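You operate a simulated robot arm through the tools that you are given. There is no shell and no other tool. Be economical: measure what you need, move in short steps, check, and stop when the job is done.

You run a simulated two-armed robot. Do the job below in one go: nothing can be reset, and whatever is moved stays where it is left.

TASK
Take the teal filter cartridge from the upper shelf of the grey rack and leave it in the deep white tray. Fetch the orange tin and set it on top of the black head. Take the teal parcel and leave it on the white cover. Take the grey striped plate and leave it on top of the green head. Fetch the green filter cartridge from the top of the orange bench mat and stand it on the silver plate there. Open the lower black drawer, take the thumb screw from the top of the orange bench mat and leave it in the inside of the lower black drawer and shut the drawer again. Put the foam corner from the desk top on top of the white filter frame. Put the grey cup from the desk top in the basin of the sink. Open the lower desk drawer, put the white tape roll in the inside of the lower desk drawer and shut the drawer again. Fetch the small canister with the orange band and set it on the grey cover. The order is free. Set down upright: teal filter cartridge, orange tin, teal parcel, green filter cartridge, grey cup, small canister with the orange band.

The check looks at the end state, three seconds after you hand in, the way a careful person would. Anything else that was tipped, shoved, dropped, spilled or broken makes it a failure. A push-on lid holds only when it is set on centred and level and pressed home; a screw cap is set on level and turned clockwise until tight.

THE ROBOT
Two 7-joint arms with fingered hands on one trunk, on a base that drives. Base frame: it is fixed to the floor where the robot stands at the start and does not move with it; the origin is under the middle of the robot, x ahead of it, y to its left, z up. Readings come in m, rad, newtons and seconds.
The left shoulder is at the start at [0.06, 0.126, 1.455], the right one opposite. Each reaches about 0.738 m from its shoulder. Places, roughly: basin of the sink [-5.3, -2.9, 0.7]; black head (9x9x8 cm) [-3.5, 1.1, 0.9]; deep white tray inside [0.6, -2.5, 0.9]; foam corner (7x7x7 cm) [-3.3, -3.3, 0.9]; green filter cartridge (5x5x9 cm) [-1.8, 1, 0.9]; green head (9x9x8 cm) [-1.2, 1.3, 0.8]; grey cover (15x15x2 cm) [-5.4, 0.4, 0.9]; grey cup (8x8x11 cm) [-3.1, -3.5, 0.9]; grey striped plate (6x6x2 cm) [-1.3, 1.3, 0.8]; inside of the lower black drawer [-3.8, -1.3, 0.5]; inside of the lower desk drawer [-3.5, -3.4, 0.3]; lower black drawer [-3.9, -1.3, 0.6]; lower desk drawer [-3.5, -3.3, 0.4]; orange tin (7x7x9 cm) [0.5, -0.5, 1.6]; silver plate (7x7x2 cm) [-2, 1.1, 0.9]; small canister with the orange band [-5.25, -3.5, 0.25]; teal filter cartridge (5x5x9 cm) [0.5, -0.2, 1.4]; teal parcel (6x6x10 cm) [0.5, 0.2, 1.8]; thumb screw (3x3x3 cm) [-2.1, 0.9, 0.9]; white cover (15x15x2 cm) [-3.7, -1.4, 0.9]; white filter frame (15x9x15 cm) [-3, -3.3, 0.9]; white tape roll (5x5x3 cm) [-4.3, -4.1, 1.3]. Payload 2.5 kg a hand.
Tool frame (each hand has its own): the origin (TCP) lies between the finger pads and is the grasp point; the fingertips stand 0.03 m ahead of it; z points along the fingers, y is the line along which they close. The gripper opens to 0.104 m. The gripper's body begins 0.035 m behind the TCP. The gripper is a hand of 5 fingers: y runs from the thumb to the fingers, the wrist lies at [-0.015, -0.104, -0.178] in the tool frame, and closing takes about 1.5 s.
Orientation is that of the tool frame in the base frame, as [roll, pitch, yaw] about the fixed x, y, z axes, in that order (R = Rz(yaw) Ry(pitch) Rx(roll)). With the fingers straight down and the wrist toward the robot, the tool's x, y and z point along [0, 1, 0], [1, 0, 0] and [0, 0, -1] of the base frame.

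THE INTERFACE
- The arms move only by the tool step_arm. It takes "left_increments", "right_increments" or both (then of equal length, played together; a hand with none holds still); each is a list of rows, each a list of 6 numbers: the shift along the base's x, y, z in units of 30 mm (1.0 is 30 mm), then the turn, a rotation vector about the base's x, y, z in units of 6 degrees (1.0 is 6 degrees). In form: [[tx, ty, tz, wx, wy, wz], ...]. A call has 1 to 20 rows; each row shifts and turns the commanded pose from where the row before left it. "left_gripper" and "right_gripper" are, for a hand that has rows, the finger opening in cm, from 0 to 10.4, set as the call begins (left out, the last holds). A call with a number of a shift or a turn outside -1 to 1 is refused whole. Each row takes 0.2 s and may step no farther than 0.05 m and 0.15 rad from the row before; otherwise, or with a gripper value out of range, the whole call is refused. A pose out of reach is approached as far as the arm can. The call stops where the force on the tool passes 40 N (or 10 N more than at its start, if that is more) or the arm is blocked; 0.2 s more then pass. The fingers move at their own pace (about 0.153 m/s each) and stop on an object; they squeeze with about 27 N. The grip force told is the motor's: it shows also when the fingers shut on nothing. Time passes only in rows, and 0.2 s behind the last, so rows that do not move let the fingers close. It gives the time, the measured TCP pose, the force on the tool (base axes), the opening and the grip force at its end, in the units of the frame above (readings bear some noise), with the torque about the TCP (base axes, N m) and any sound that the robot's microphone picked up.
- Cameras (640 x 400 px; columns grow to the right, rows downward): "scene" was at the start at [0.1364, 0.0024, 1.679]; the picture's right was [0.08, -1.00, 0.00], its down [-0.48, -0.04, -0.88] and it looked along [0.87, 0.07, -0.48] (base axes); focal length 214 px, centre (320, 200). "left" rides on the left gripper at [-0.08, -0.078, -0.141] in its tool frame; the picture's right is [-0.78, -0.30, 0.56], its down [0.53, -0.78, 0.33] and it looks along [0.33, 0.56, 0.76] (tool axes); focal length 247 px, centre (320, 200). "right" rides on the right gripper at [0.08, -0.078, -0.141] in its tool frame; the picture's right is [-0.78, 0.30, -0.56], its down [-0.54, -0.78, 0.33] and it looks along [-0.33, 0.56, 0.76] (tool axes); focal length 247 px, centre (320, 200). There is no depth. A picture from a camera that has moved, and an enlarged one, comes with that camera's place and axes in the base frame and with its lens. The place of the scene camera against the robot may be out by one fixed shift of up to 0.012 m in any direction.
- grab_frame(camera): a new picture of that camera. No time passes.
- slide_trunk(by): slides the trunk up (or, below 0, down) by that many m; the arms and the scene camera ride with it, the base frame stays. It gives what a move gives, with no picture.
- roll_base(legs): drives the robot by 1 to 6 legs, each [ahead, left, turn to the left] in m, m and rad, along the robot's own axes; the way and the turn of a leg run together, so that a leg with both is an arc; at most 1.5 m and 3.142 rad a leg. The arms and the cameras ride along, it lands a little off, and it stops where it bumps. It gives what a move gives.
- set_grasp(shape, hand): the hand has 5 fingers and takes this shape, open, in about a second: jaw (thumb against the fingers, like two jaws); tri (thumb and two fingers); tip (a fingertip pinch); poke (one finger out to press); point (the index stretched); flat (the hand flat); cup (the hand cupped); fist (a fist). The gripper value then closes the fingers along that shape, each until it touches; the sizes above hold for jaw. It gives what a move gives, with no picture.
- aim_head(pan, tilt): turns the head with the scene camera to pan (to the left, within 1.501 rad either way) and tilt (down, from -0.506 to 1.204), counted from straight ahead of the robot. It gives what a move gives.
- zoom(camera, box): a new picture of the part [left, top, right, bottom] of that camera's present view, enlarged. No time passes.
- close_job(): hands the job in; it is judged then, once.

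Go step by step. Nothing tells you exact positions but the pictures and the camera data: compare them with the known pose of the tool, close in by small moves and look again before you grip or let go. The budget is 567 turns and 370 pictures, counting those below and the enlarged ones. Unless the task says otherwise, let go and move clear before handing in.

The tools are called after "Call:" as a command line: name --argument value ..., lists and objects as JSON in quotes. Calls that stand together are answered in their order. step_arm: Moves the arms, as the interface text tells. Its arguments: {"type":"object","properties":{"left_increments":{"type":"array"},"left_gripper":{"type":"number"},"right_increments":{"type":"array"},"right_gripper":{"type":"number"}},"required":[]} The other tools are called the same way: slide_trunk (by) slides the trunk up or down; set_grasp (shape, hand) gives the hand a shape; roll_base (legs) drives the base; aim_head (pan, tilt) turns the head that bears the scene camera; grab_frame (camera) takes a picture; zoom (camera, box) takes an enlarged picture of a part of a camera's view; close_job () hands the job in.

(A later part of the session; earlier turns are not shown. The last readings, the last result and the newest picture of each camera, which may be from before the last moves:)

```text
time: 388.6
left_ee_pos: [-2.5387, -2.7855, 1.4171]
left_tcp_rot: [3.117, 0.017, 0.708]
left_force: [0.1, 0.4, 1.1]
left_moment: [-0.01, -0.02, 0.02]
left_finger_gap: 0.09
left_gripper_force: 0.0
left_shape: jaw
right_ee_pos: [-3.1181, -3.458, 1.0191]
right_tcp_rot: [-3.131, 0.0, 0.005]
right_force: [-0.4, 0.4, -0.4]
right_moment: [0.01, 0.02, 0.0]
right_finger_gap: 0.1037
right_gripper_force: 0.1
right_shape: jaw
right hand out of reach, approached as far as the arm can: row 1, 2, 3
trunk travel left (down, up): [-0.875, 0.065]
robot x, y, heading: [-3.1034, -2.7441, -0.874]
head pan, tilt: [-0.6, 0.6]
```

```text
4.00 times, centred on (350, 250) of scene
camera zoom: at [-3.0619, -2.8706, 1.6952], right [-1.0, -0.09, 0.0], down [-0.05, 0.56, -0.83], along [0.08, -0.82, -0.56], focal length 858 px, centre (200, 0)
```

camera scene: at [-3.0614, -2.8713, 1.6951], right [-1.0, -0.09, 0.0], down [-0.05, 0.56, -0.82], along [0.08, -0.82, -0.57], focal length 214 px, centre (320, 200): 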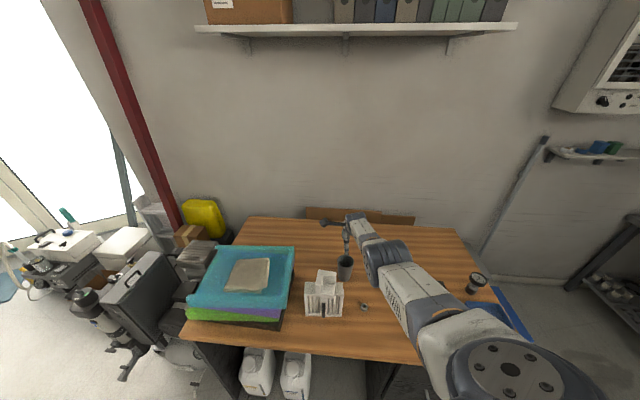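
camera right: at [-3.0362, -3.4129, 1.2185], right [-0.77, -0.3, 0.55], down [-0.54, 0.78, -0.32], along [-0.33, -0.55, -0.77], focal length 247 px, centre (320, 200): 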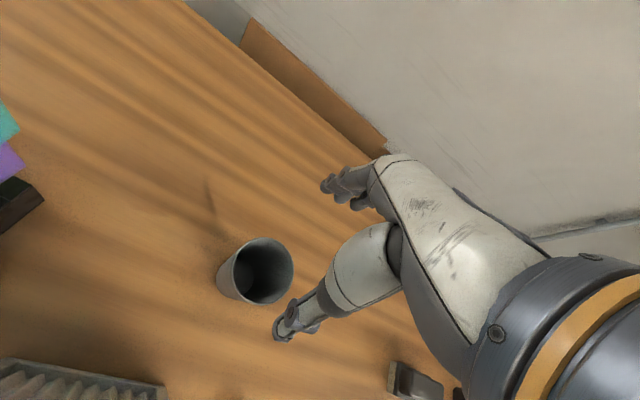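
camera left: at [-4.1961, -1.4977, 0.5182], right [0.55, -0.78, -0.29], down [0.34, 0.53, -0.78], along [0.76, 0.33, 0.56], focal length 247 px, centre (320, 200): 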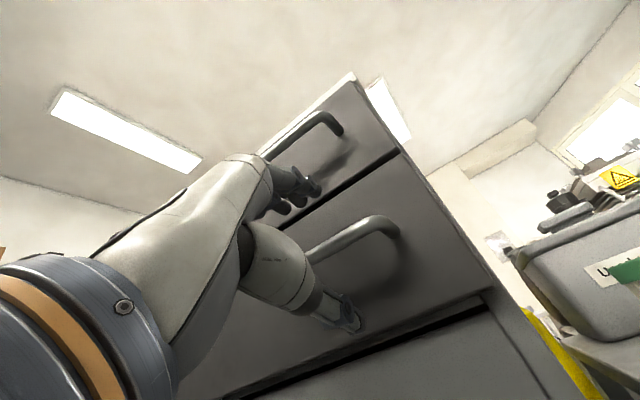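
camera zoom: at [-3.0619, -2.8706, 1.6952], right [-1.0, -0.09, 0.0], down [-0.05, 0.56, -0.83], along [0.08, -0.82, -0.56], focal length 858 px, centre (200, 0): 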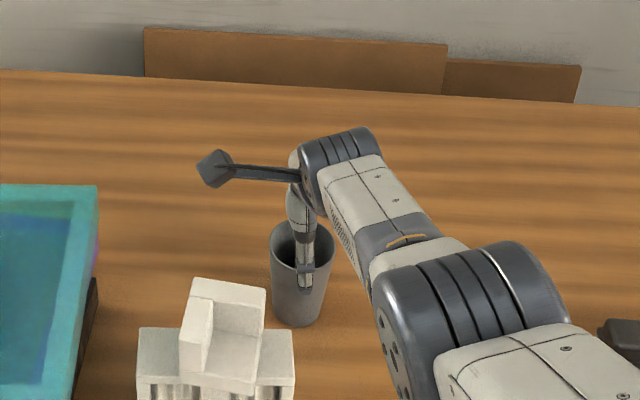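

Full stretch. Raise the hand, lower the trunk 8 cm and retry.

Call:
step_arm --right_increments '[[0, 0, 1, 0, 0, 0], [0, 0, 1, 0, 0, 0], [0, 0, 1, 0, 0, 0], [0, 0, 1, 0, 0, 0]]'

Call:
slide_trunk --by -0.1

Call:
step_arm --right_increments '[[0, 0, 0, 0, 0, 0], [0, 0, 0, 0, 0, 0]]'

Call:
grab_frame --camera "scene"

```text
time: 389.6
left_ee_pos: [-2.5399, -2.7837, 1.4169]
left_tcp_rot: [3.12, 0.018, 0.708]
left_force: [0.0, -0.2, 0.4]
left_moment: [-0.01, 0.03, -0.02]
left_finger_gap: 0.09
left_gripper_force: 0.1
left_shape: jaw
right_ee_pos: [-3.1183, -3.4581, 1.1396]
right_tcp_rot: [-3.129, 0.0, 0.004]
right_force: [0.0, -0.4, 0.1]
right_moment: [0.03, 0.01, -0.02]
right_finger_gap: 0.1035
right_gripper_force: 0.0
right_shape: jaw
trunk travel left (down, up): [-0.875, 0.065]
robot x, y, heading: [-3.1032, -2.7486, -0.876]
head pan, tilt: [-0.6, 0.6]
```

```text
time: 390.9
left_ee_pos: [-2.54, -2.7849, 1.3176]
left_tcp_rot: [3.118, 0.018, 0.707]
left_force: [0.6, 0.1, 0.1]
left_moment: [0.0, -0.03, -0.02]
left_finger_gap: 0.09
left_gripper_force: 0.1
left_shape: jaw
right_ee_pos: [-3.1178, -3.4587, 1.0373]
right_tcp_rot: [-3.131, 0.0, 0.004]
right_force: [-0.6, 0.1, 0.0]
right_moment: [0.02, 0.0, 0.02]
right_finger_gap: 0.1038
right_gripper_force: 0.1
right_shape: jaw
trunk travel left (down, up): [-0.775, 0.165]
robot x, y, heading: [-3.1023, -2.7494, -0.877]
head pan, tilt: [-0.6, 0.6]
```

```text
time: 391.5
left_ee_pos: [-2.5406, -2.7848, 1.3176]
left_tcp_rot: [3.119, 0.018, 0.707]
left_force: [0.7, -0.1, -0.3]
left_moment: [-0.02, -0.03, -0.02]
left_finger_gap: 0.0902
left_gripper_force: 0.0
left_shape: jaw
right_ee_pos: [-3.1184, -3.4582, 1.0389]
right_tcp_rot: [-3.132, 0.001, 0.004]
right_force: [0.1, 0.1, -0.3]
right_moment: [0.01, 0.01, -0.01]
right_finger_gap: 0.1037
right_gripper_force: 0.1
right_shape: jaw
trunk travel left (down, up): [-0.775, 0.165]
robot x, y, heading: [-3.0994, -2.7467, -0.877]
head pan, tilt: [-0.6, 0.6]
```

```text
189 pictures are left
camera scene: at [-3.0618, -2.8708, 1.5952], right [-1.0, -0.09, 0.0], down [-0.05, 0.56, -0.83], along [0.08, -0.82, -0.56], focal length 214 px, centre (320, 200)
```

scene: 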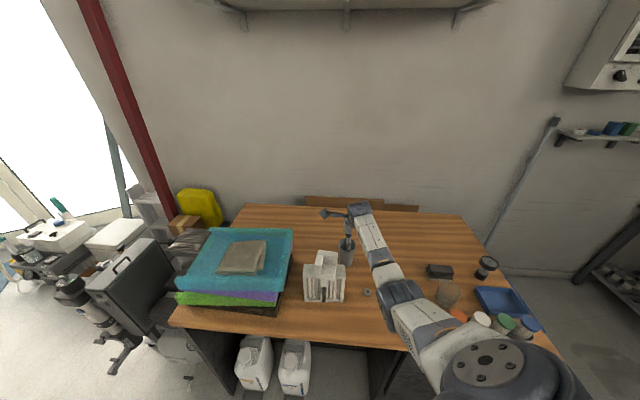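

Posture is fine here. Shift 2.5 cm toward −y at this height, then lower.

Call:
step_arm --right_increments '[[0, -0.4, 0.3, 0, 0, 0], [0, -0.4, 0, 0, 0, 0], [0, 0, 0, 0, 0, 0]]'

Call:
zoom --camera "right" --box '[180, 150, 420, 350]'

```text
time: 392.3
left_ee_pos: [-2.5391, -2.7849, 1.3165]
left_tcp_rot: [3.12, 0.017, 0.708]
left_force: [0.8, 0.6, 0.6]
left_moment: [0.02, 0.01, -0.03]
left_finger_gap: 0.0901
left_gripper_force: 0.0
left_shape: jaw
right_ee_pos: [-3.1198, -3.4813, 1.0474]
right_tcp_rot: [-3.132, -0.001, 0.005]
right_force: [-0.1, 0.4, 0.1]
right_moment: [0.01, -0.02, 0.0]
right_finger_gap: 0.1039
right_gripper_force: 0.1
right_shape: jaw
trunk travel left (down, up): [-0.775, 0.165]
robot x, y, heading: [-3.0984, -2.7442, -0.877]
head pan, tilt: [-0.6, 0.6]
```

```text
2.00 times, centred on (300, 250) of right
camera zoom: at [-3.04, -3.4048, 1.1904], right [-0.77, -0.3, 0.55], down [-0.54, 0.78, -0.32], along [-0.33, -0.55, -0.77], focal length 494 px, centre (360, 100)
```

zoom: 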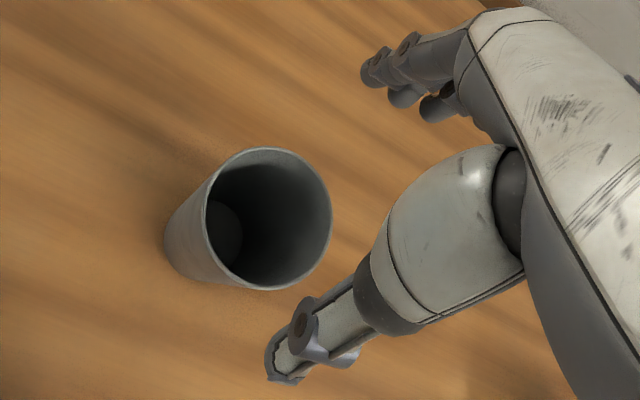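

Rim centre ≈[-3.119, -3.486, 0.95], diameter ≈6.5–7 cm. Lower over it.

Call:
step_arm --right_increments '[[0, -0.15, -1, 0, 0, 0], [0, 0, -1, 0, 0, 0], [0, 0, -0.5, 0, 0, 0]]'

Call:
zoom --camera "right" --box '[180, 150, 420, 350]'

Call:
grab_frame --camera "scene"

```text
time: 393.1
left_ee_pos: [-2.54, -2.7846, 1.3177]
left_tcp_rot: [3.119, 0.016, 0.706]
left_force: [1.3, 0.4, 0.5]
left_moment: [0.04, -0.01, 0.0]
left_finger_gap: 0.09
left_gripper_force: 0.0
left_shape: jaw
right_ee_pos: [-3.1184, -3.4875, 0.9739]
right_tcp_rot: [-3.131, 0.0, 0.003]
right_force: [0.0, 0.1, 0.4]
right_moment: [-0.03, 0.03, 0.01]
right_finger_gap: 0.1039
right_gripper_force: 0.0
right_shape: jaw
trunk travel left (down, up): [-0.775, 0.165]
robot x, y, heading: [-3.0975, -2.7437, -0.878]
head pan, tilt: [-0.6, 0.6]
```

```text
2.00 times, centred on (300, 250) of right
camera zoom: at [-3.0391, -3.4099, 1.116], right [-0.77, -0.3, 0.55], down [-0.54, 0.78, -0.32], along [-0.33, -0.55, -0.77], focal length 494 px, centre (360, 100)
```

zoom: 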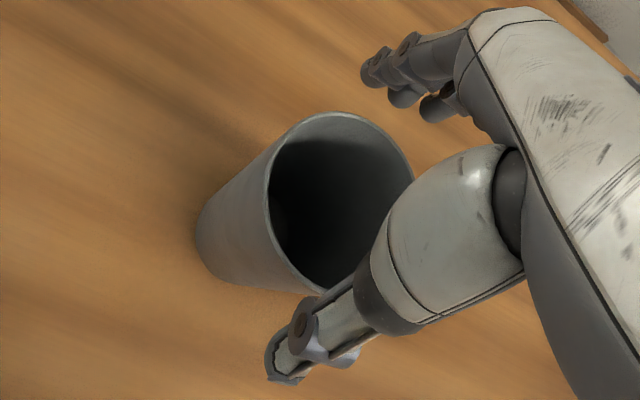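

```text
186 pictures are left
camera scene: at [-3.0617, -2.871, 1.5952], right [-1.0, -0.09, 0.0], down [-0.05, 0.56, -0.83], along [0.08, -0.82, -0.56], focal length 214 px, centre (320, 200)
```

scene: 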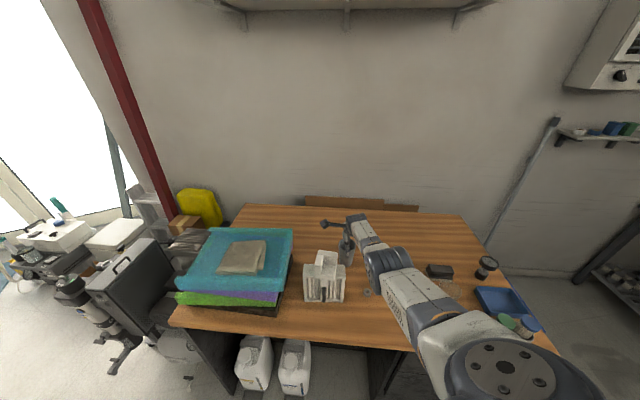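

Call:
step_arm --right_increments '[[-0.05, 0.13, -0.5, 0, 0, 0], [0, 0, -0.5, 0, 0, 0]]'

Call:
step_arm --right_increments '[[0, 0, 0, 0, 0, 0], [0, 0, 0, 0, 0, 0], [0, 0, 0, 0, 0, 0], [0, 0, 0, 0, 0, 0], [0, 0, 0, 0, 0, 0], [0, 0, 0, 0, 0, 0], [0, 0, 0, 0, 0, 0]]' --right_gripper 0

Call:
zoom --camera "right" --box '[180, 150, 420, 350]'

```text
time: 393.7
left_ee_pos: [-2.5395, -2.7841, 1.3173]
left_tcp_rot: [3.119, 0.018, 0.706]
left_force: [0.9, 0.0, -0.9]
left_moment: [-0.02, -0.03, 0.01]
left_finger_gap: 0.0896
left_gripper_force: 0.1
left_shape: jaw
right_ee_pos: [-3.12, -3.4751, 0.9478]
right_tcp_rot: [-3.13, 0.001, 0.002]
right_force: [0.4, 0.5, 0.3]
right_moment: [0.0, 0.0, 0.0]
right_finger_gap: 0.1039
right_gripper_force: 0.1
right_shape: jaw
right hand out of reach, approached as far as the arm can: row 2
trunk travel left (down, up): [-0.775, 0.165]
robot x, y, heading: [-3.1025, -2.7485, -0.876]
head pan, tilt: [-0.6, 0.6]
```

```text
time: 395.3
left_ee_pos: [-2.5395, -2.7847, 1.3166]
left_tcp_rot: [3.121, 0.016, 0.706]
left_force: [-0.8, -0.8, -0.4]
left_moment: [0.02, 0.05, -0.02]
left_finger_gap: 0.0901
left_gripper_force: 0.2
left_shape: jaw
right_ee_pos: [-3.1204, -3.4748, 0.9474]
right_tcp_rot: [-3.132, 0.001, 0.003]
right_force: [-0.2, -0.4, -0.7]
right_moment: [0.01, 0.02, -0.04]
right_finger_gap: 0.059
right_gripper_force: 27.3
right_shape: jaw
trunk travel left (down, up): [-0.775, 0.165]
robot x, y, heading: [-3.1026, -2.7456, -0.876]
head pan, tilt: [-0.6, 0.6]
```

```text
2.00 times, centred on (300, 250) of right
camera zoom: at [-3.0406, -3.3982, 1.0895], right [-0.77, -0.31, 0.55], down [-0.54, 0.78, -0.32], along [-0.33, -0.55, -0.77], focal length 494 px, centre (360, 100)
```

zoom: 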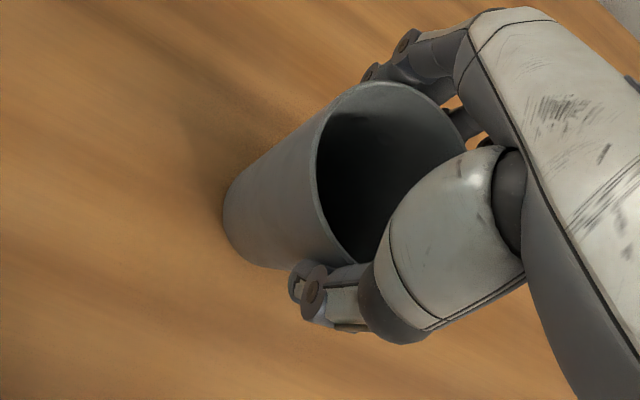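

Cup gripped. Lift with the trunk to avoid arm drift.

Call:
slide_trunk --by 0.16

Call:
step_arm --right_increments '[[0, 0.3, 0.5, 0, 0, 0], [0, 0.5, 1, 0, 0, 0], [0, 0.5, 1, 0, 0, 0], [0, 0.5, 1, 0, 0, 0]]'

Call:
grab_frame --camera "scene"

```text
time: 397.1
left_ee_pos: [-2.5388, -2.7849, 1.4768]
left_tcp_rot: [3.119, 0.018, 0.707]
left_force: [-0.7, 0.1, 0.4]
left_moment: [0.01, -0.03, -0.01]
left_finger_gap: 0.0897
left_gripper_force: 0.1
left_shape: jaw
right_ee_pos: [-3.12, -3.4763, 1.1068]
right_tcp_rot: [-3.132, 0.001, 0.003]
right_force: [0.2, -0.3, -0.5]
right_moment: [0.0, 0.02, -0.04]
right_finger_gap: 0.0593
right_gripper_force: 26.7
right_shape: jaw
trunk travel left (down, up): [-0.935, 0.005]
robot x, y, heading: [-3.1019, -2.7501, -0.88]
head pan, tilt: [-0.6, 0.6]
```

```text
time: 398.1
left_ee_pos: [-2.5394, -2.7843, 1.4764]
left_tcp_rot: [3.12, 0.017, 0.706]
left_force: [0.8, -0.2, 0.4]
left_moment: [-0.02, 0.02, 0.02]
left_finger_gap: 0.0899
left_gripper_force: 0.0
left_shape: jaw
right_ee_pos: [-3.1194, -3.4225, 1.2117]
right_tcp_rot: [-3.131, -0.001, 0.005]
right_force: [0.3, -0.5, -0.4]
right_moment: [-0.02, 0.0, -0.04]
right_finger_gap: 0.0586
right_gripper_force: 26.6
right_shape: jaw
trunk travel left (down, up): [-0.935, 0.005]
robot x, y, heading: [-3.1026, -2.7471, -0.876]
head pan, tilt: [-0.6, 0.6]
```

```text
184 pictures are left
camera scene: at [-3.0618, -2.8702, 1.7552], right [-1.0, -0.09, 0.0], down [-0.05, 0.56, -0.83], along [0.08, -0.82, -0.56], focal length 214 px, centre (320, 200)
```

scene: 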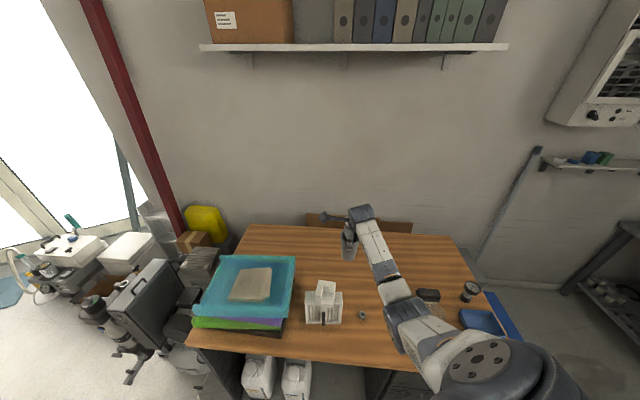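

Cup in hand. Drive west to the sink: back off, travel, then turn to face it and look.

Call:
roll_base --legs '[[-0.2, 0.165, 0], [-0.9, -1.08, 0], [0, 0, -1.0]]'

Call:
aim_head --pan -0.9 --tilt 0.6

Call:
grab_frame --camera "scene"

```text
time: 409.1
left_ee_pos: [-4.2335, -2.9966, 1.4766]
left_tcp_rot: [3.119, 0.018, -0.286]
left_force: [0.0, 0.1, -1.0]
left_moment: [0.0, -0.04, 0.0]
left_finger_gap: 0.09
left_gripper_force: 0.1
left_shape: jaw
right_ee_pos: [-5.0842, -2.8616, 1.2117]
right_tcp_rot: [-3.13, -0.001, -0.986]
right_force: [0.1, 0.6, -0.9]
right_moment: [0.0, 0.0, -0.02]
right_finger_gap: 0.0586
right_gripper_force: 26.7
right_shape: jaw
trunk travel left (down, up): [-0.935, 0.005]
robot x, y, heading: [-4.5083, -2.5058, -1.862]
head pan, tilt: [-0.6, 0.6]
```

```text
time: 409.9
left_ee_pos: [-4.2317, -2.9963, 1.4772]
left_tcp_rot: [3.12, 0.018, -0.283]
left_force: [-0.1, -0.3, 0.4]
left_moment: [-0.02, 0.01, -0.01]
left_finger_gap: 0.0901
left_gripper_force: 0.1
left_shape: jaw
right_ee_pos: [-5.0838, -2.8612, 1.211]
right_tcp_rot: [-3.131, 0.0, -0.985]
right_force: [0.1, -0.3, 0.3]
right_moment: [0.01, -0.02, -0.03]
right_finger_gap: 0.0584
right_gripper_force: 26.8
right_shape: jaw
trunk travel left (down, up): [-0.935, 0.005]
robot x, y, heading: [-4.5084, -2.5053, -1.866]
head pan, tilt: [-0.901, 0.6]
```

```text
183 pictures are left
camera scene: at [-4.5963, -2.5813, 1.7552], right [-0.37, 0.93, 0.0], down [0.53, 0.21, -0.83], along [-0.77, -0.3, -0.56], focal length 214 px, centre (320, 200)
```

scene: 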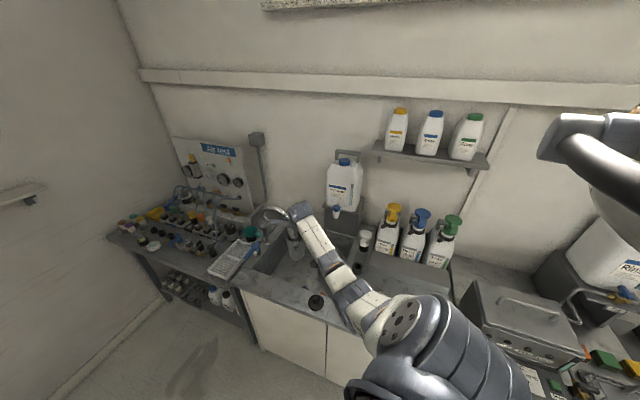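

Call:
zoom --camera "scene" --box '[200, 180, 420, 340]'

Call:
grab_frame --camera "right"

```text
2.50 times, centred on (310, 260) of scene
camera zoom: at [-4.5963, -2.5813, 1.7552], right [-0.37, 0.93, 0.0], down [0.53, 0.21, -0.83], along [-0.77, -0.3, -0.56], focal length 536 px, centre (345, 50)
```

zoom: 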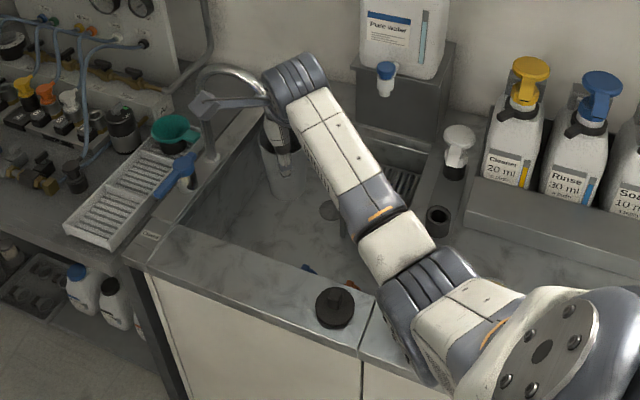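

```text
181 pictures are left
camera right: at [-4.9771, -2.8856, 1.3539], right [-0.68, 0.48, 0.55], down [0.36, 0.88, -0.32], along [-0.64, -0.02, -0.77], focal length 247 px, centre (320, 200)
```

right: 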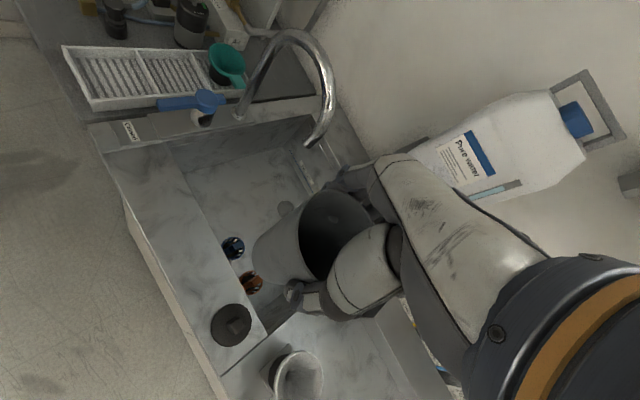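

The elbow now hangs low over the counter, so I can't lower into the basin like this. I'll raise the hand high to bring the elbow back up and out.

Call:
step_arm --right_increments '[[0, 0, 1, 0, 0, 0], [0, 0, 1, 0, 0, 0], [0, 0, 1, 0, 0, 0], [0, 0, 1, 0, 0, 0], [0, 0, 1, 0, 0, 0], [0, 0, 1, 0, 0, 0], [0, 0, 1, 0, 0, 0], [0, 0, 1, 0, 0, 0], [0, 0, 1, 0, 0, 0], [0, 0, 1, 0, 0, 0], [0, 0, 1, 0, 0, 0], [0, 0, 1, 0, 0, 0], [0, 0, 1, 0, 0, 0], [0, 0, 1, 0, 0, 0]]'

Call:
grab_frame --camera "scene"

```text
time: 412.9
left_ee_pos: [-4.232, -2.9962, 1.4768]
left_tcp_rot: [3.119, 0.016, -0.283]
left_force: [0.6, 0.7, 0.3]
left_moment: [0.01, 0.05, -0.03]
left_finger_gap: 0.09
left_gripper_force: 0.1
left_shape: jaw
right_ee_pos: [-5.0817, -2.8629, 1.6332]
right_tcp_rot: [-3.132, 0.002, -0.985]
right_force: [0.6, -0.8, -0.8]
right_moment: [0.0, 0.0, -0.01]
right_finger_gap: 0.0583
right_gripper_force: 27.0
right_shape: jaw
trunk travel left (down, up): [-0.935, 0.005]
robot x, y, heading: [-4.505, -2.5043, -1.864]
head pan, tilt: [-0.901, 0.6]
```

```text
180 pictures are left
camera scene: at [-4.5957, -2.5809, 1.7552], right [-0.37, 0.93, 0.0], down [0.53, 0.21, -0.83], along [-0.77, -0.3, -0.56], focal length 214 px, centre (320, 200)
```

scene: 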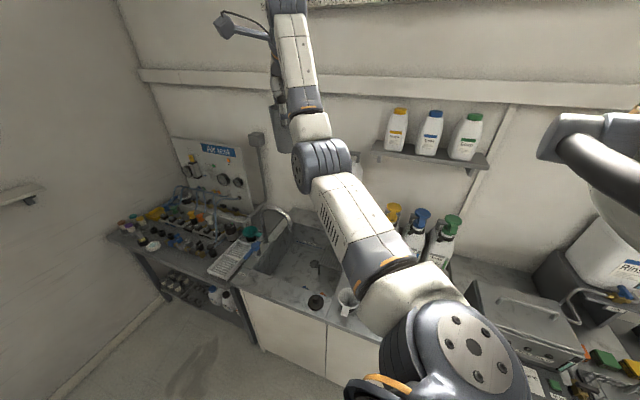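

I'll use a more stretched arm so the elbow stays high: lower the trunk, move slightly closer, then lower the hand with the arm, checking.

Call:
slide_trunk --by -0.3

Call:
roll_base --legs '[[0.066, -0.131, 0]]'

Call:
step_arm --right_increments '[[-0.8, 0.3, 0, 0, 0, 0], [-0.8, 0.3, 0, 0, 0, 0], [-0.8, 0.3, 0, 0, 0, 0], [0, 0, -1, 0, 0, 0], [0, 0, -1, 0, 0, 0]]'

Call:
grab_frame --camera "scene"

Call:
grab_frame --camera "right"

```text
time: 415.9
left_ee_pos: [-4.2321, -2.9957, 1.1777]
left_tcp_rot: [3.119, 0.017, -0.282]
left_force: [0.3, -0.4, -0.1]
left_moment: [-0.02, 0.0, -0.01]
left_finger_gap: 0.0897
left_gripper_force: 0.1
left_shape: jaw
right_ee_pos: [-5.0829, -2.863, 1.3324]
right_tcp_rot: [-3.131, 0.0, -0.985]
right_force: [0.2, 0.1, -0.2]
right_moment: [0.0, -0.02, 0.01]
right_finger_gap: 0.0584
right_gripper_force: 26.7
right_shape: jaw
trunk travel left (down, up): [-0.635, 0.305]
robot x, y, heading: [-4.507, -2.509, -1.867]
head pan, tilt: [-0.901, 0.6]
```

```text
time: 417.2
left_ee_pos: [-4.3677, -3.0221, 1.1777]
left_tcp_rot: [3.119, 0.013, -0.285]
left_force: [0.0, -0.2, -0.4]
left_moment: [-0.03, -0.01, -0.03]
left_finger_gap: 0.09
left_gripper_force: 0.1
left_shape: jaw
right_ee_pos: [-5.2201, -2.8878, 1.3332]
right_tcp_rot: [-3.129, 0.0, -0.987]
right_force: [0.2, 0.5, -0.1]
right_moment: [-0.03, -0.02, -0.02]
right_finger_gap: 0.0582
right_gripper_force: 27.1
right_shape: jaw
trunk travel left (down, up): [-0.635, 0.305]
robot x, y, heading: [-4.6423, -2.5318, -1.864]
head pan, tilt: [-0.901, 0.6]
```

```text
time: 418.4
left_ee_pos: [-4.3675, -3.0212, 1.1772]
left_tcp_rot: [3.12, 0.017, -0.286]
left_force: [-0.9, 0.0, -0.5]
left_moment: [-0.01, 0.04, 0.02]
left_finger_gap: 0.0901
left_gripper_force: 0.1
left_shape: jaw
right_ee_pos: [-5.2888, -2.8597, 1.2732]
right_tcp_rot: [-3.13, 0.001, -0.984]
right_force: [1.0, 0.5, -0.7]
right_moment: [-0.01, 0.01, 0.0]
right_finger_gap: 0.0582
right_gripper_force: 27.0
right_shape: jaw
trunk travel left (down, up): [-0.635, 0.305]
robot x, y, heading: [-4.6421, -2.533, -1.867]
head pan, tilt: [-0.901, 0.6]
```

```text
179 pictures are left
camera scene: at [-4.7319, -2.6066, 1.4552], right [-0.37, 0.93, 0.0], down [0.53, 0.21, -0.82], along [-0.77, -0.3, -0.57], focal length 214 px, centre (320, 200)
```

scene: 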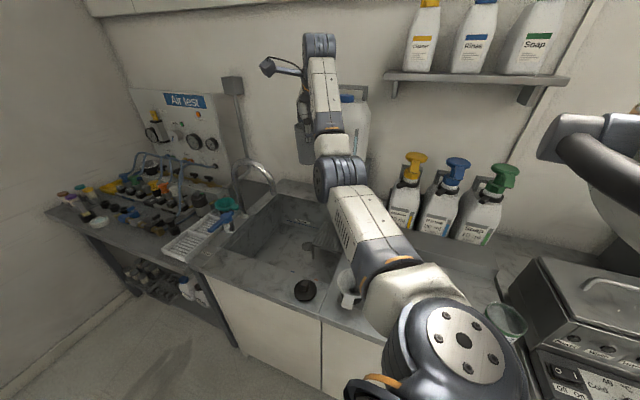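

```text
178 pictures are left
camera right: at [-5.1818, -2.8837, 1.415], right [-0.68, 0.48, 0.55], down [0.36, 0.88, -0.32], along [-0.64, -0.02, -0.77], focal length 247 px, centre (320, 200)
```

right: 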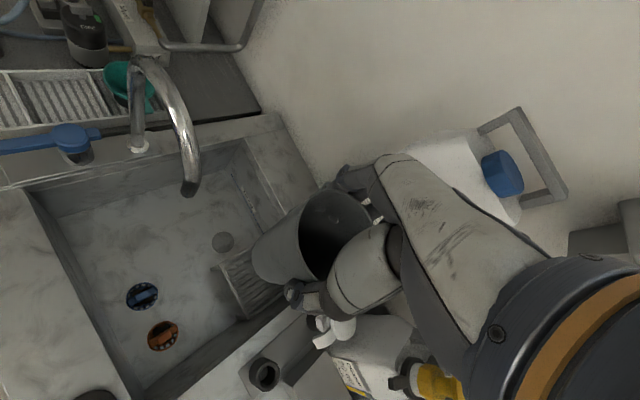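

Free floor spot for the cup: about [-5.275, -2.85]. Lower part way and check the elbow.

Call:
step_arm --right_increments '[[0.45, 0.3, -1, 0, 0, 0], [0, 0, -1, 0, 0, 0], [0, 0, -1, 0, 0, 0], [0, 0, -1, 0, 0, 0], [0, 0, -1, 0, 0, 0], [0, 0, -1, 0, 0, 0], [0, 0, -1, 0, 0, 0], [0, 0, -1, 0, 0, 0]]'

Call:
grab_frame --camera "scene"

Call:
grab_frame --camera "right"

```text
time: 420.2
left_ee_pos: [-4.3673, -3.0221, 1.1779]
left_tcp_rot: [3.12, 0.016, -0.285]
left_force: [0.5, -0.3, 0.1]
left_moment: [0.01, 0.01, 0.03]
left_finger_gap: 0.09
left_gripper_force: 0.1
left_shape: jaw
right_ee_pos: [-5.2754, -2.8534, 1.0313]
right_tcp_rot: [-3.133, 0.0, -0.987]
right_force: [0.1, -0.1, -0.4]
right_moment: [-0.05, 0.01, -0.03]
right_finger_gap: 0.058
right_gripper_force: 27.0
right_shape: jaw
trunk travel left (down, up): [-0.635, 0.305]
robot x, y, heading: [-4.6411, -2.5296, -1.865]
head pan, tilt: [-0.901, 0.6]
```

```text
177 pictures are left
camera scene: at [-4.7317, -2.6068, 1.4552], right [-0.37, 0.93, 0.0], down [0.53, 0.21, -0.82], along [-0.77, -0.3, -0.57], focal length 214 px, centre (320, 200)
```

scene: 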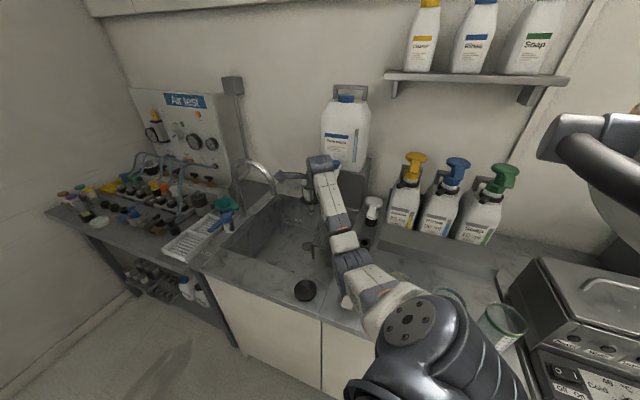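

```text
176 pictures are left
camera right: at [-5.1689, -2.8765, 1.1748], right [-0.68, 0.48, 0.55], down [0.36, 0.88, -0.32], along [-0.64, -0.02, -0.77], focal length 247 px, centre (320, 200)
```

right: 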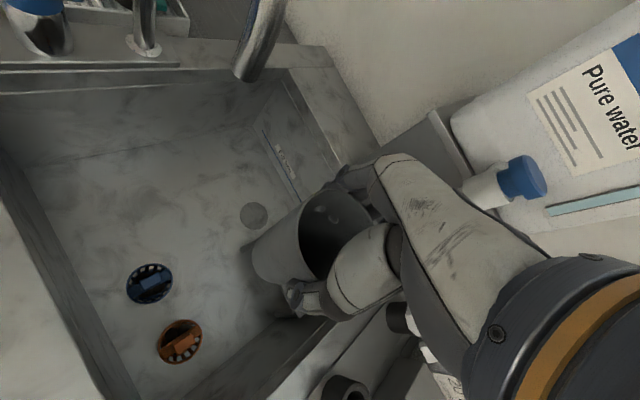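

Elbow clears. Continue down toward the basin floor.

Call:
step_arm --right_increments '[[0, 0, -1, 0, 0, 0], [0, 0, -1, 0, 0, 0], [0, 0, -1, 0, 0, 0], [0, 0, -1, 0, 0, 0], [0, 0, -1, 0, 0, 0]]'

Call:
grab_frame --camera "right"

Call:
grab_frame --camera "scene"

```text
time: 421.4
left_ee_pos: [-4.3668, -3.0209, 1.1761]
left_tcp_rot: [3.118, 0.02, -0.284]
left_force: [1.2, 0.6, 0.8]
left_moment: [0.01, 0.0, 0.01]
left_finger_gap: 0.0898
left_gripper_force: 0.0
left_shape: jaw
right_ee_pos: [-5.2771, -2.8532, 0.881]
right_tcp_rot: [-3.13, -0.001, -0.986]
right_force: [-0.4, 0.0, -0.2]
right_moment: [0.0, -0.06, 0.01]
right_finger_gap: 0.0582
right_gripper_force: 26.8
right_shape: jaw
trunk travel left (down, up): [-0.635, 0.305]
robot x, y, heading: [-4.6462, -2.5332, -1.868]
head pan, tilt: [-0.901, 0.6]
```

```text
175 pictures are left
camera right: at [-5.1699, -2.8775, 1.0242], right [-0.68, 0.48, 0.55], down [0.36, 0.88, -0.32], along [-0.64, -0.02, -0.77], focal length 247 px, centre (320, 200)
```

right: 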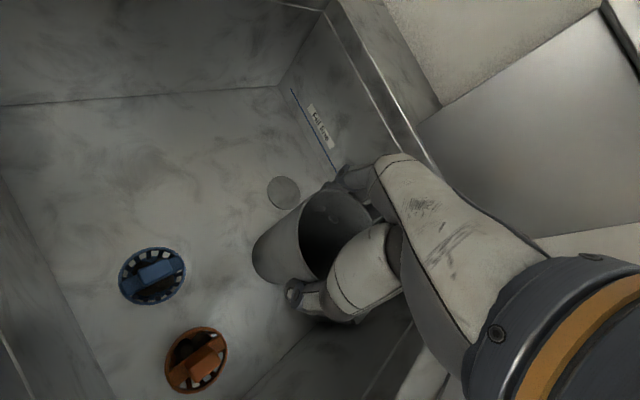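

```text
174 pictures are left
camera scene: at [-4.7318, -2.6068, 1.4552], right [-0.37, 0.93, 0.0], down [0.53, 0.21, -0.82], along [-0.77, -0.3, -0.57], focal length 214 px, centre (320, 200)
```

scene: 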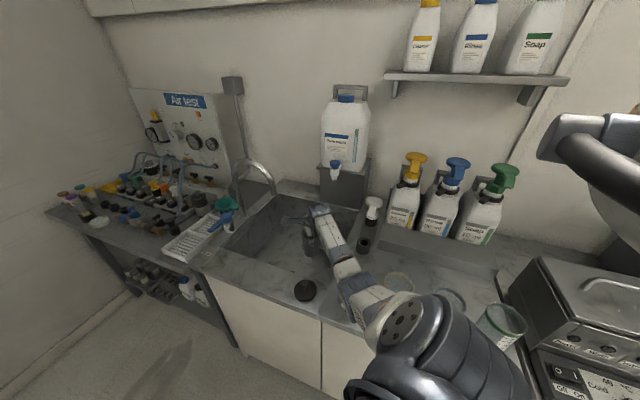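

Call:
step_arm --right_increments '[[0, 0, -1, 0, 0, 0], [0, 0, -0.8, 0, 0, 0], [0, 0, -0.4, 0, 0, 0]]'

Call:
step_arm --right_increments '[[0, 0, -0.15, 0, 0, 0]]'

Call:
step_arm --right_increments '[[0, 0, -0.15, 0, 0, 0]]'

Call:
step_arm --right_increments '[[0, 0, -0.15, 0, 0, 0]]'

```text
time: 422.2
left_ee_pos: [-4.3669, -3.0224, 1.1772]
left_tcp_rot: [3.119, 0.016, -0.285]
left_force: [0.3, 0.1, -0.8]
left_moment: [0.03, -0.01, -0.01]
left_finger_gap: 0.0899
left_gripper_force: 0.0
left_shape: jaw
right_ee_pos: [-5.2767, -2.8518, 0.8188]
right_tcp_rot: [-3.132, 0.001, -0.987]
right_force: [-0.4, 0.5, 0.0]
right_moment: [0.02, 0.0, -0.03]
right_finger_gap: 0.0579
right_gripper_force: 27.0
right_shape: jaw
trunk travel left (down, up): [-0.635, 0.305]
robot x, y, heading: [-4.6481, -2.5306, -1.871]
head pan, tilt: [-0.901, 0.6]
```

```text
time: 422.6
left_ee_pos: [-4.3668, -3.0213, 1.1775]
left_tcp_rot: [3.118, 0.017, -0.283]
left_force: [1.0, -0.1, -0.4]
left_moment: [0.01, 0.01, -0.01]
left_finger_gap: 0.0898
left_gripper_force: 0.0
left_shape: jaw
right_ee_pos: [-5.2777, -2.8513, 0.8146]
right_tcp_rot: [-3.131, 0.0, -0.986]
right_force: [1.0, 0.3, -0.3]
right_moment: [-0.02, -0.01, -0.01]
right_finger_gap: 0.0577
right_gripper_force: 27.1
right_shape: jaw
trunk travel left (down, up): [-0.635, 0.305]
robot x, y, heading: [-4.6443, -2.5312, -1.867]
head pan, tilt: [-0.901, 0.6]
```

```text
time: 423.0
left_ee_pos: [-4.3666, -3.0214, 1.1777]
left_tcp_rot: [3.117, 0.017, -0.284]
left_force: [-0.3, 0.0, 0.1]
left_moment: [-0.01, -0.03, 0.0]
left_finger_gap: 0.0902
left_gripper_force: 0.0
left_shape: jaw
right_ee_pos: [-5.2764, -2.8507, 0.8085]
right_tcp_rot: [-3.132, -0.001, -0.985]
right_force: [0.2, 0.4, 0.8]
right_moment: [0.01, -0.01, -0.02]
right_finger_gap: 0.0577
right_gripper_force: 27.5
right_shape: jaw
trunk travel left (down, up): [-0.635, 0.305]
robot x, y, heading: [-4.6475, -2.5289, -1.87]
head pan, tilt: [-0.901, 0.6]
```

```text
time: 423.4
left_ee_pos: [-4.3679, -3.0223, 1.1766]
left_tcp_rot: [3.118, 0.019, -0.285]
left_force: [-0.2, -0.8, 0.3]
left_moment: [0.01, -0.01, -0.02]
left_finger_gap: 0.09
left_gripper_force: 0.0
left_shape: jaw
right_ee_pos: [-5.2765, -2.8512, 0.8043]
right_tcp_rot: [-3.131, 0.0, -0.986]
right_force: [1.3, 0.2, -0.4]
right_moment: [0.04, -0.02, -0.03]
right_finger_gap: 0.0578
right_gripper_force: 27.1
right_shape: jaw
trunk travel left (down, up): [-0.635, 0.305]
robot x, y, heading: [-4.6428, -2.5318, -1.871]
head pan, tilt: [-0.901, 0.6]
```

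Call:
step_arm --right_increments '[[0, 0, -0.15, 0, 0, 0], [0, 0, -0.15, 0, 0, 0]]'

Call:
step_arm --right_increments '[[0, 0, -0.12, 0, 0, 0]]'

Call:
step_arm --right_increments '[[0, 0, -0.12, 0, 0, 0]]'

Call:
step_arm --right_increments '[[0, 0, -0.12, 0, 0, 0]]'

Call:
grab_frame --camera "right"

```text
time: 424.0
left_ee_pos: [-4.3673, -3.0216, 1.1772]
left_tcp_rot: [3.119, 0.017, -0.285]
left_force: [0.9, -0.7, 0.2]
left_moment: [0.0, -0.01, -0.01]
left_finger_gap: 0.09
left_gripper_force: 0.0
left_shape: jaw
right_ee_pos: [-5.2757, -2.8526, 0.7943]
right_tcp_rot: [-3.132, 0.001, -0.987]
right_force: [0.1, -1.4, -0.2]
right_moment: [0.04, 0.0, 0.0]
right_finger_gap: 0.0577
right_gripper_force: 27.0
right_shape: jaw
trunk travel left (down, up): [-0.635, 0.305]
robot x, y, heading: [-4.6446, -2.5351, -1.871]
head pan, tilt: [-0.901, 0.6]
```

```text
time: 424.4
left_ee_pos: [-4.3666, -3.0214, 1.1769]
left_tcp_rot: [3.118, 0.017, -0.285]
left_force: [0.0, 0.2, 0.0]
left_moment: [0.02, 0.0, 0.0]
left_finger_gap: 0.0899
left_gripper_force: 0.1
left_shape: jaw
right_ee_pos: [-5.2767, -2.8517, 0.7914]
right_tcp_rot: [-3.129, 0.001, -0.986]
right_force: [-1.3, -0.4, -0.4]
right_moment: [0.0, 0.0, 0.01]
right_finger_gap: 0.058
right_gripper_force: 27.1
right_shape: jaw
trunk travel left (down, up): [-0.635, 0.305]
robot x, y, heading: [-4.6465, -2.5315, -1.865]
head pan, tilt: [-0.901, 0.6]
```

```text
time: 424.8
left_ee_pos: [-4.366, -3.0224, 1.176]
left_tcp_rot: [3.119, 0.018, -0.286]
left_force: [-0.4, -0.4, 0.2]
left_moment: [0.02, 0.0, -0.02]
left_finger_gap: 0.0901
left_gripper_force: 0.0
left_shape: jaw
right_ee_pos: [-5.2769, -2.8517, 0.7867]
right_tcp_rot: [-3.129, 0.004, -0.987]
right_force: [-0.1, -0.3, -1.1]
right_moment: [0.0, -0.02, 0.0]
right_finger_gap: 0.0579
right_gripper_force: 27.2
right_shape: jaw
trunk travel left (down, up): [-0.635, 0.305]
robot x, y, heading: [-4.6438, -2.5324, -1.865]
head pan, tilt: [-0.901, 0.6]
```

```text
time: 425.2
left_ee_pos: [-4.3673, -3.0216, 1.1765]
left_tcp_rot: [3.12, 0.016, -0.285]
left_force: [-0.5, 0.2, 1.4]
left_moment: [-0.03, -0.04, 0.01]
left_finger_gap: 0.0902
left_gripper_force: 0.1
left_shape: jaw
right_ee_pos: [-5.2782, -2.8517, 0.7838]
right_tcp_rot: [-3.132, 0.001, -0.986]
right_force: [0.0, 0.3, -0.4]
right_moment: [0.03, 0.04, -0.02]
right_finger_gap: 0.0581
right_gripper_force: 26.9
right_shape: jaw
trunk travel left (down, up): [-0.635, 0.305]
robot x, y, heading: [-4.6381, -2.5293, -1.869]
head pan, tilt: [-0.901, 0.6]
```

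```text
173 pictures are left
camera right: at [-5.1707, -2.8752, 0.9259], right [-0.68, 0.48, 0.55], down [0.36, 0.88, -0.32], along [-0.64, -0.02, -0.77], focal length 247 px, centre (320, 200)
```

right: 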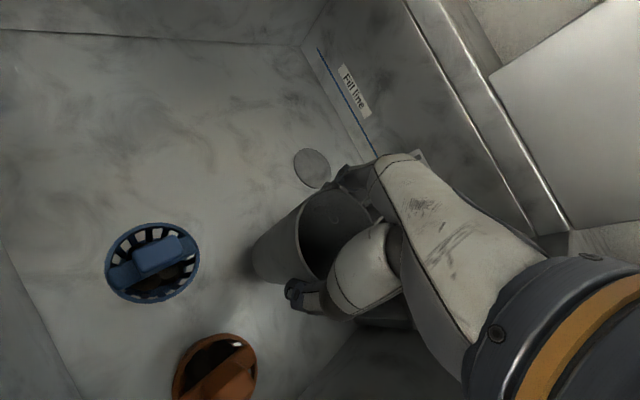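

Call:
step_arm --right_increments '[[0, 0, -0.12, 0, 0, 0], [0, 0, -0.12, 0, 0, 0]]'

Call:
step_arm --right_increments '[[0, 0, -0.12, 0, 0, 0], [0, 0, -0.12, 0, 0, 0]]'

Call:
step_arm --right_increments '[[0, 0, -0.12, 0, 0, 0], [0, 0, -0.12, 0, 0, 0]]'

```text
time: 425.8
left_ee_pos: [-4.3669, -3.0204, 1.1774]
left_tcp_rot: [3.117, 0.019, -0.284]
left_force: [-0.4, -0.4, -0.3]
left_moment: [0.01, 0.04, 0.0]
left_finger_gap: 0.0898
left_gripper_force: 0.0
left_shape: jaw
right_ee_pos: [-5.2776, -2.851, 0.7775]
right_tcp_rot: [-3.131, 0.0, -0.986]
right_force: [0.8, 0.5, -0.8]
right_moment: [0.03, 0.02, 0.01]
right_finger_gap: 0.0578
right_gripper_force: 26.6
right_shape: jaw
trunk travel left (down, up): [-0.635, 0.305]
robot x, y, heading: [-4.6467, -2.5319, -1.87]
head pan, tilt: [-0.901, 0.6]
```

```text
time: 426.4
left_ee_pos: [-4.3667, -3.0214, 1.1779]
left_tcp_rot: [3.118, 0.016, -0.283]
left_force: [-0.5, 0.4, 0.5]
left_moment: [-0.01, -0.01, 0.0]
left_finger_gap: 0.09
left_gripper_force: 0.1
left_shape: jaw
right_ee_pos: [-5.2765, -2.8519, 0.7699]
right_tcp_rot: [-3.131, 0.0, -0.987]
right_force: [-0.2, -1.1, -0.2]
right_moment: [-0.03, -0.01, 0.0]
right_finger_gap: 0.0581
right_gripper_force: 26.9
right_shape: jaw
trunk travel left (down, up): [-0.635, 0.305]
robot x, y, heading: [-4.6409, -2.5323, -1.863]
head pan, tilt: [-0.901, 0.6]
```

```text
time: 427.0
left_ee_pos: [-4.367, -3.0221, 1.1758]
left_tcp_rot: [3.119, 0.018, -0.285]
left_force: [0.4, -0.8, -0.5]
left_moment: [-0.01, 0.01, -0.01]
left_finger_gap: 0.0898
left_gripper_force: 0.1
left_shape: jaw
right_ee_pos: [-5.2776, -2.8525, 0.7625]
right_tcp_rot: [-3.132, 0.0, -0.987]
right_force: [-0.5, -0.5, -1.0]
right_moment: [0.02, 0.0, -0.01]
right_finger_gap: 0.058
right_gripper_force: 26.7
right_shape: jaw
trunk travel left (down, up): [-0.635, 0.305]
robot x, y, heading: [-4.6434, -2.5282, -1.868]
head pan, tilt: [-0.901, 0.6]
```

Call:
step_arm --right_increments '[[0, 0, -0.15, 0, 0, 0], [0, 0, -0.15, 0, 0, 0]]'

Call:
step_arm --right_increments '[[0, 0, -0.15, 0, 0, 0], [0, 0, -0.15, 0, 0, 0]]'

Call:
grab_frame --camera "right"

Call:
grab_frame --camera "scene"

```text
time: 427.6
left_ee_pos: [-4.3658, -3.0206, 1.1765]
left_tcp_rot: [3.116, 0.018, -0.284]
left_force: [1.5, -0.5, -0.2]
left_moment: [0.0, -0.02, 0.01]
left_finger_gap: 0.0901
left_gripper_force: 0.1
left_shape: jaw
right_ee_pos: [-5.2756, -2.8515, 0.7598]
right_tcp_rot: [-3.141, -0.001, -0.988]
right_force: [-3.0, -1.0, 13.3]
right_moment: [0.04, 0.04, 0.0]
right_finger_gap: 0.0579
right_gripper_force: 26.5
right_shape: jaw
right hand out of reach, approached as far as the arm can: row 2
trunk travel left (down, up): [-0.635, 0.305]
robot x, y, heading: [-4.6454, -2.5319, -1.868]
head pan, tilt: [-0.901, 0.6]
```

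```text
time: 428.2
left_ee_pos: [-4.3647, -3.0214, 1.1772]
left_tcp_rot: [3.117, 0.02, -0.286]
left_force: [0.2, -0.7, -0.3]
left_moment: [0.0, -0.04, 0.01]
left_finger_gap: 0.09
left_gripper_force: 0.1
left_shape: jaw
right_ee_pos: [-5.2666, -2.8479, 0.7488]
right_tcp_rot: [-3.132, -0.001, -0.986]
right_force: [-1.3, -0.9, 14.7]
right_moment: [0.0, -0.01, -0.02]
right_finger_gap: 0.0548
right_gripper_force: 26.7
right_shape: jaw
right hand out of reach, approached as far as the arm can: row 1
trunk travel left (down, up): [-0.635, 0.305]
robot x, y, heading: [-4.6467, -2.5312, -1.865]
head pan, tilt: [-0.901, 0.6]
```

```text
172 pictures are left
camera right: at [-5.1597, -2.8716, 0.892], right [-0.68, 0.48, 0.55], down [0.36, 0.88, -0.32], along [-0.64, -0.02, -0.77], focal length 247 px, centre (320, 200)
```

right: 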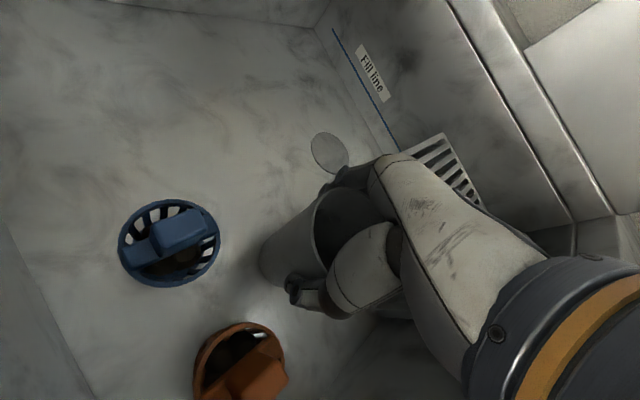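

```text
171 pictures are left
camera scene: at [-4.7296, -2.6056, 1.4554], right [-0.37, 0.93, 0.0], down [0.52, 0.21, -0.83], along [-0.77, -0.3, -0.56], focal length 214 px, centre (320, 200)
```

scene: 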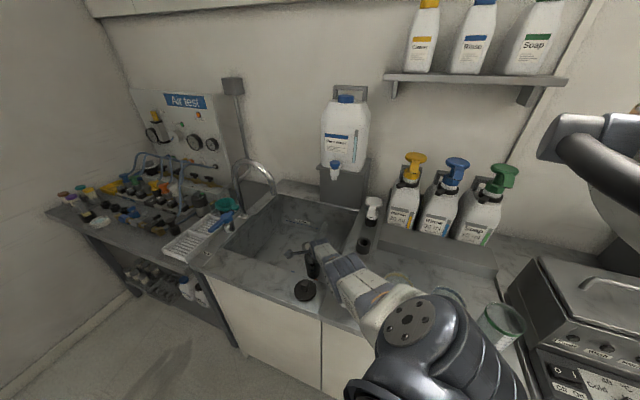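

Cup is standing on the basin floor. Open and rise.

Call:
step_arm --right_increments '[[0, 0, 0.1, 0, 0, 0], [0, 0, 0, 0, 0, 0], [0, 0, 0, 0, 0, 0], [0, 0, 0, 0, 0, 0], [0, 0, 0, 0, 0, 0]]' --right_gripper 9

Call:
step_arm --right_increments '[[0, 0, 0.3, 0, 0, 0], [0, 0, 0.5, 0, 0, 0], [0, 0, 1, 0, 0, 0], [0, 0, 1, 0, 0, 0], [0, 0, 1, 0, 0, 0], [0, 0, 1, 0, 0, 0]]'

Call:
grab_frame --camera "right"

```text
time: 429.4
left_ee_pos: [-4.3661, -3.022, 1.1774]
left_tcp_rot: [3.12, 0.017, -0.285]
left_force: [0.3, -0.5, -0.2]
left_moment: [0.01, 0.05, 0.01]
left_finger_gap: 0.09
left_gripper_force: 0.1
left_shape: jaw
right_ee_pos: [-5.2699, -2.8485, 0.7509]
right_tcp_rot: [-3.131, 0.001, -0.986]
right_force: [0.4, -0.5, 0.6]
right_moment: [0.01, 0.01, 0.0]
right_finger_gap: 0.0896
right_gripper_force: 0.0
right_shape: jaw
trunk travel left (down, up): [-0.635, 0.305]
robot x, y, heading: [-4.6451, -2.53, -1.865]
head pan, tilt: [-0.901, 0.6]
```

```text
time: 430.8
left_ee_pos: [-4.3671, -3.0219, 1.1778]
left_tcp_rot: [3.12, 0.018, -0.285]
left_force: [-0.6, 0.0, 0.2]
left_moment: [0.02, -0.02, 0.01]
left_finger_gap: 0.0904
left_gripper_force: 0.1
left_shape: jaw
right_ee_pos: [-5.321, -2.8813, 0.8611]
right_tcp_rot: [-3.131, -0.001, -0.987]
right_force: [0.0, 0.0, -0.1]
right_moment: [-0.03, -0.02, -0.02]
right_finger_gap: 0.0897
right_gripper_force: 0.0
right_shape: jaw
right hand out of reach, approached as far as the arm can: row 1, 2, 3, 4, 5, 6
trunk travel left (down, up): [-0.635, 0.305]
robot x, y, heading: [-4.6448, -2.5329, -1.868]
head pan, tilt: [-0.901, 0.6]
```

```text
170 pictures are left
camera right: at [-5.214, -2.9055, 1.0045], right [-0.68, 0.48, 0.55], down [0.36, 0.88, -0.32], along [-0.64, -0.02, -0.77], focal length 247 px, centre (320, 200)
```

right: 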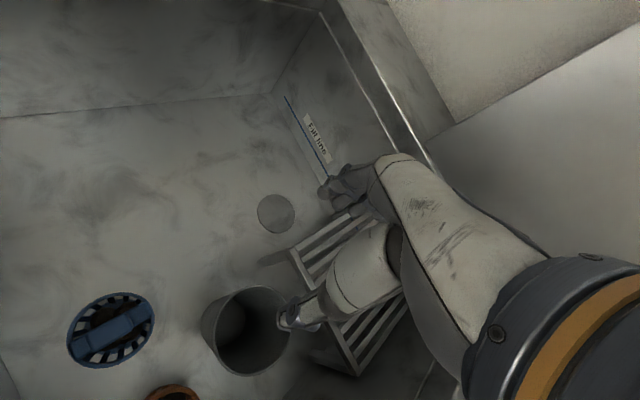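

The cup stands. Raise with the trunk.

Call:
slide_trunk --by 0.3

Call:
grab_frame --camera "right"

Call:
grab_frame --camera "scene"

```text
time: 433.8
left_ee_pos: [-4.3671, -3.0215, 1.476]
left_tcp_rot: [3.119, 0.017, -0.286]
left_force: [1.2, 0.6, -0.6]
left_moment: [0.03, 0.0, -0.03]
left_finger_gap: 0.0901
left_gripper_force: 0.0
left_shape: jaw
right_ee_pos: [-5.3209, -2.8817, 1.161]
right_tcp_rot: [-3.131, 0.001, -0.987]
right_force: [0.3, -0.3, 0.5]
right_moment: [0.0, -0.03, -0.03]
right_finger_gap: 0.0898
right_gripper_force: 0.1
right_shape: jaw
trunk travel left (down, up): [-0.935, 0.005]
robot x, y, heading: [-4.6427, -2.5299, -1.87]
head pan, tilt: [-0.901, 0.6]
```

```text
169 pictures are left
camera right: at [-5.214, -2.9055, 1.3039], right [-0.68, 0.48, 0.55], down [0.36, 0.88, -0.32], along [-0.64, -0.02, -0.77], focal length 247 px, centre (320, 200)
```

right: 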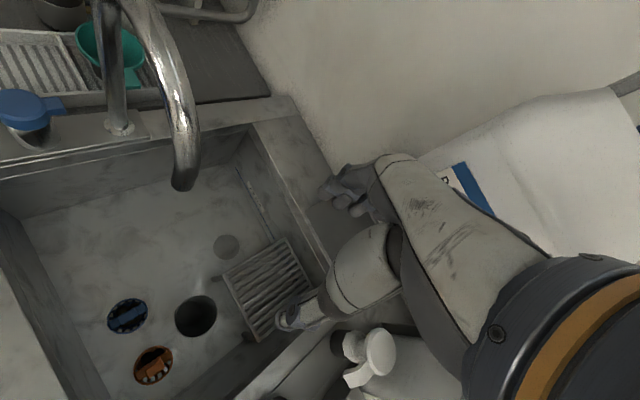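

```text
168 pictures are left
camera scene: at [-4.7316, -2.6067, 1.7551], right [-0.37, 0.93, 0.0], down [0.53, 0.21, -0.83], along [-0.77, -0.3, -0.56], focal length 214 px, centre (320, 200)
```

scene: 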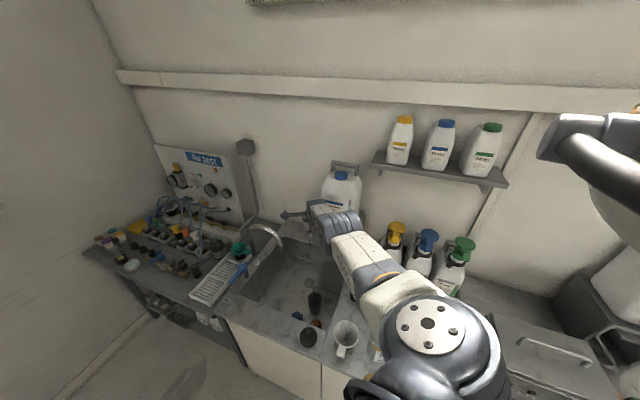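

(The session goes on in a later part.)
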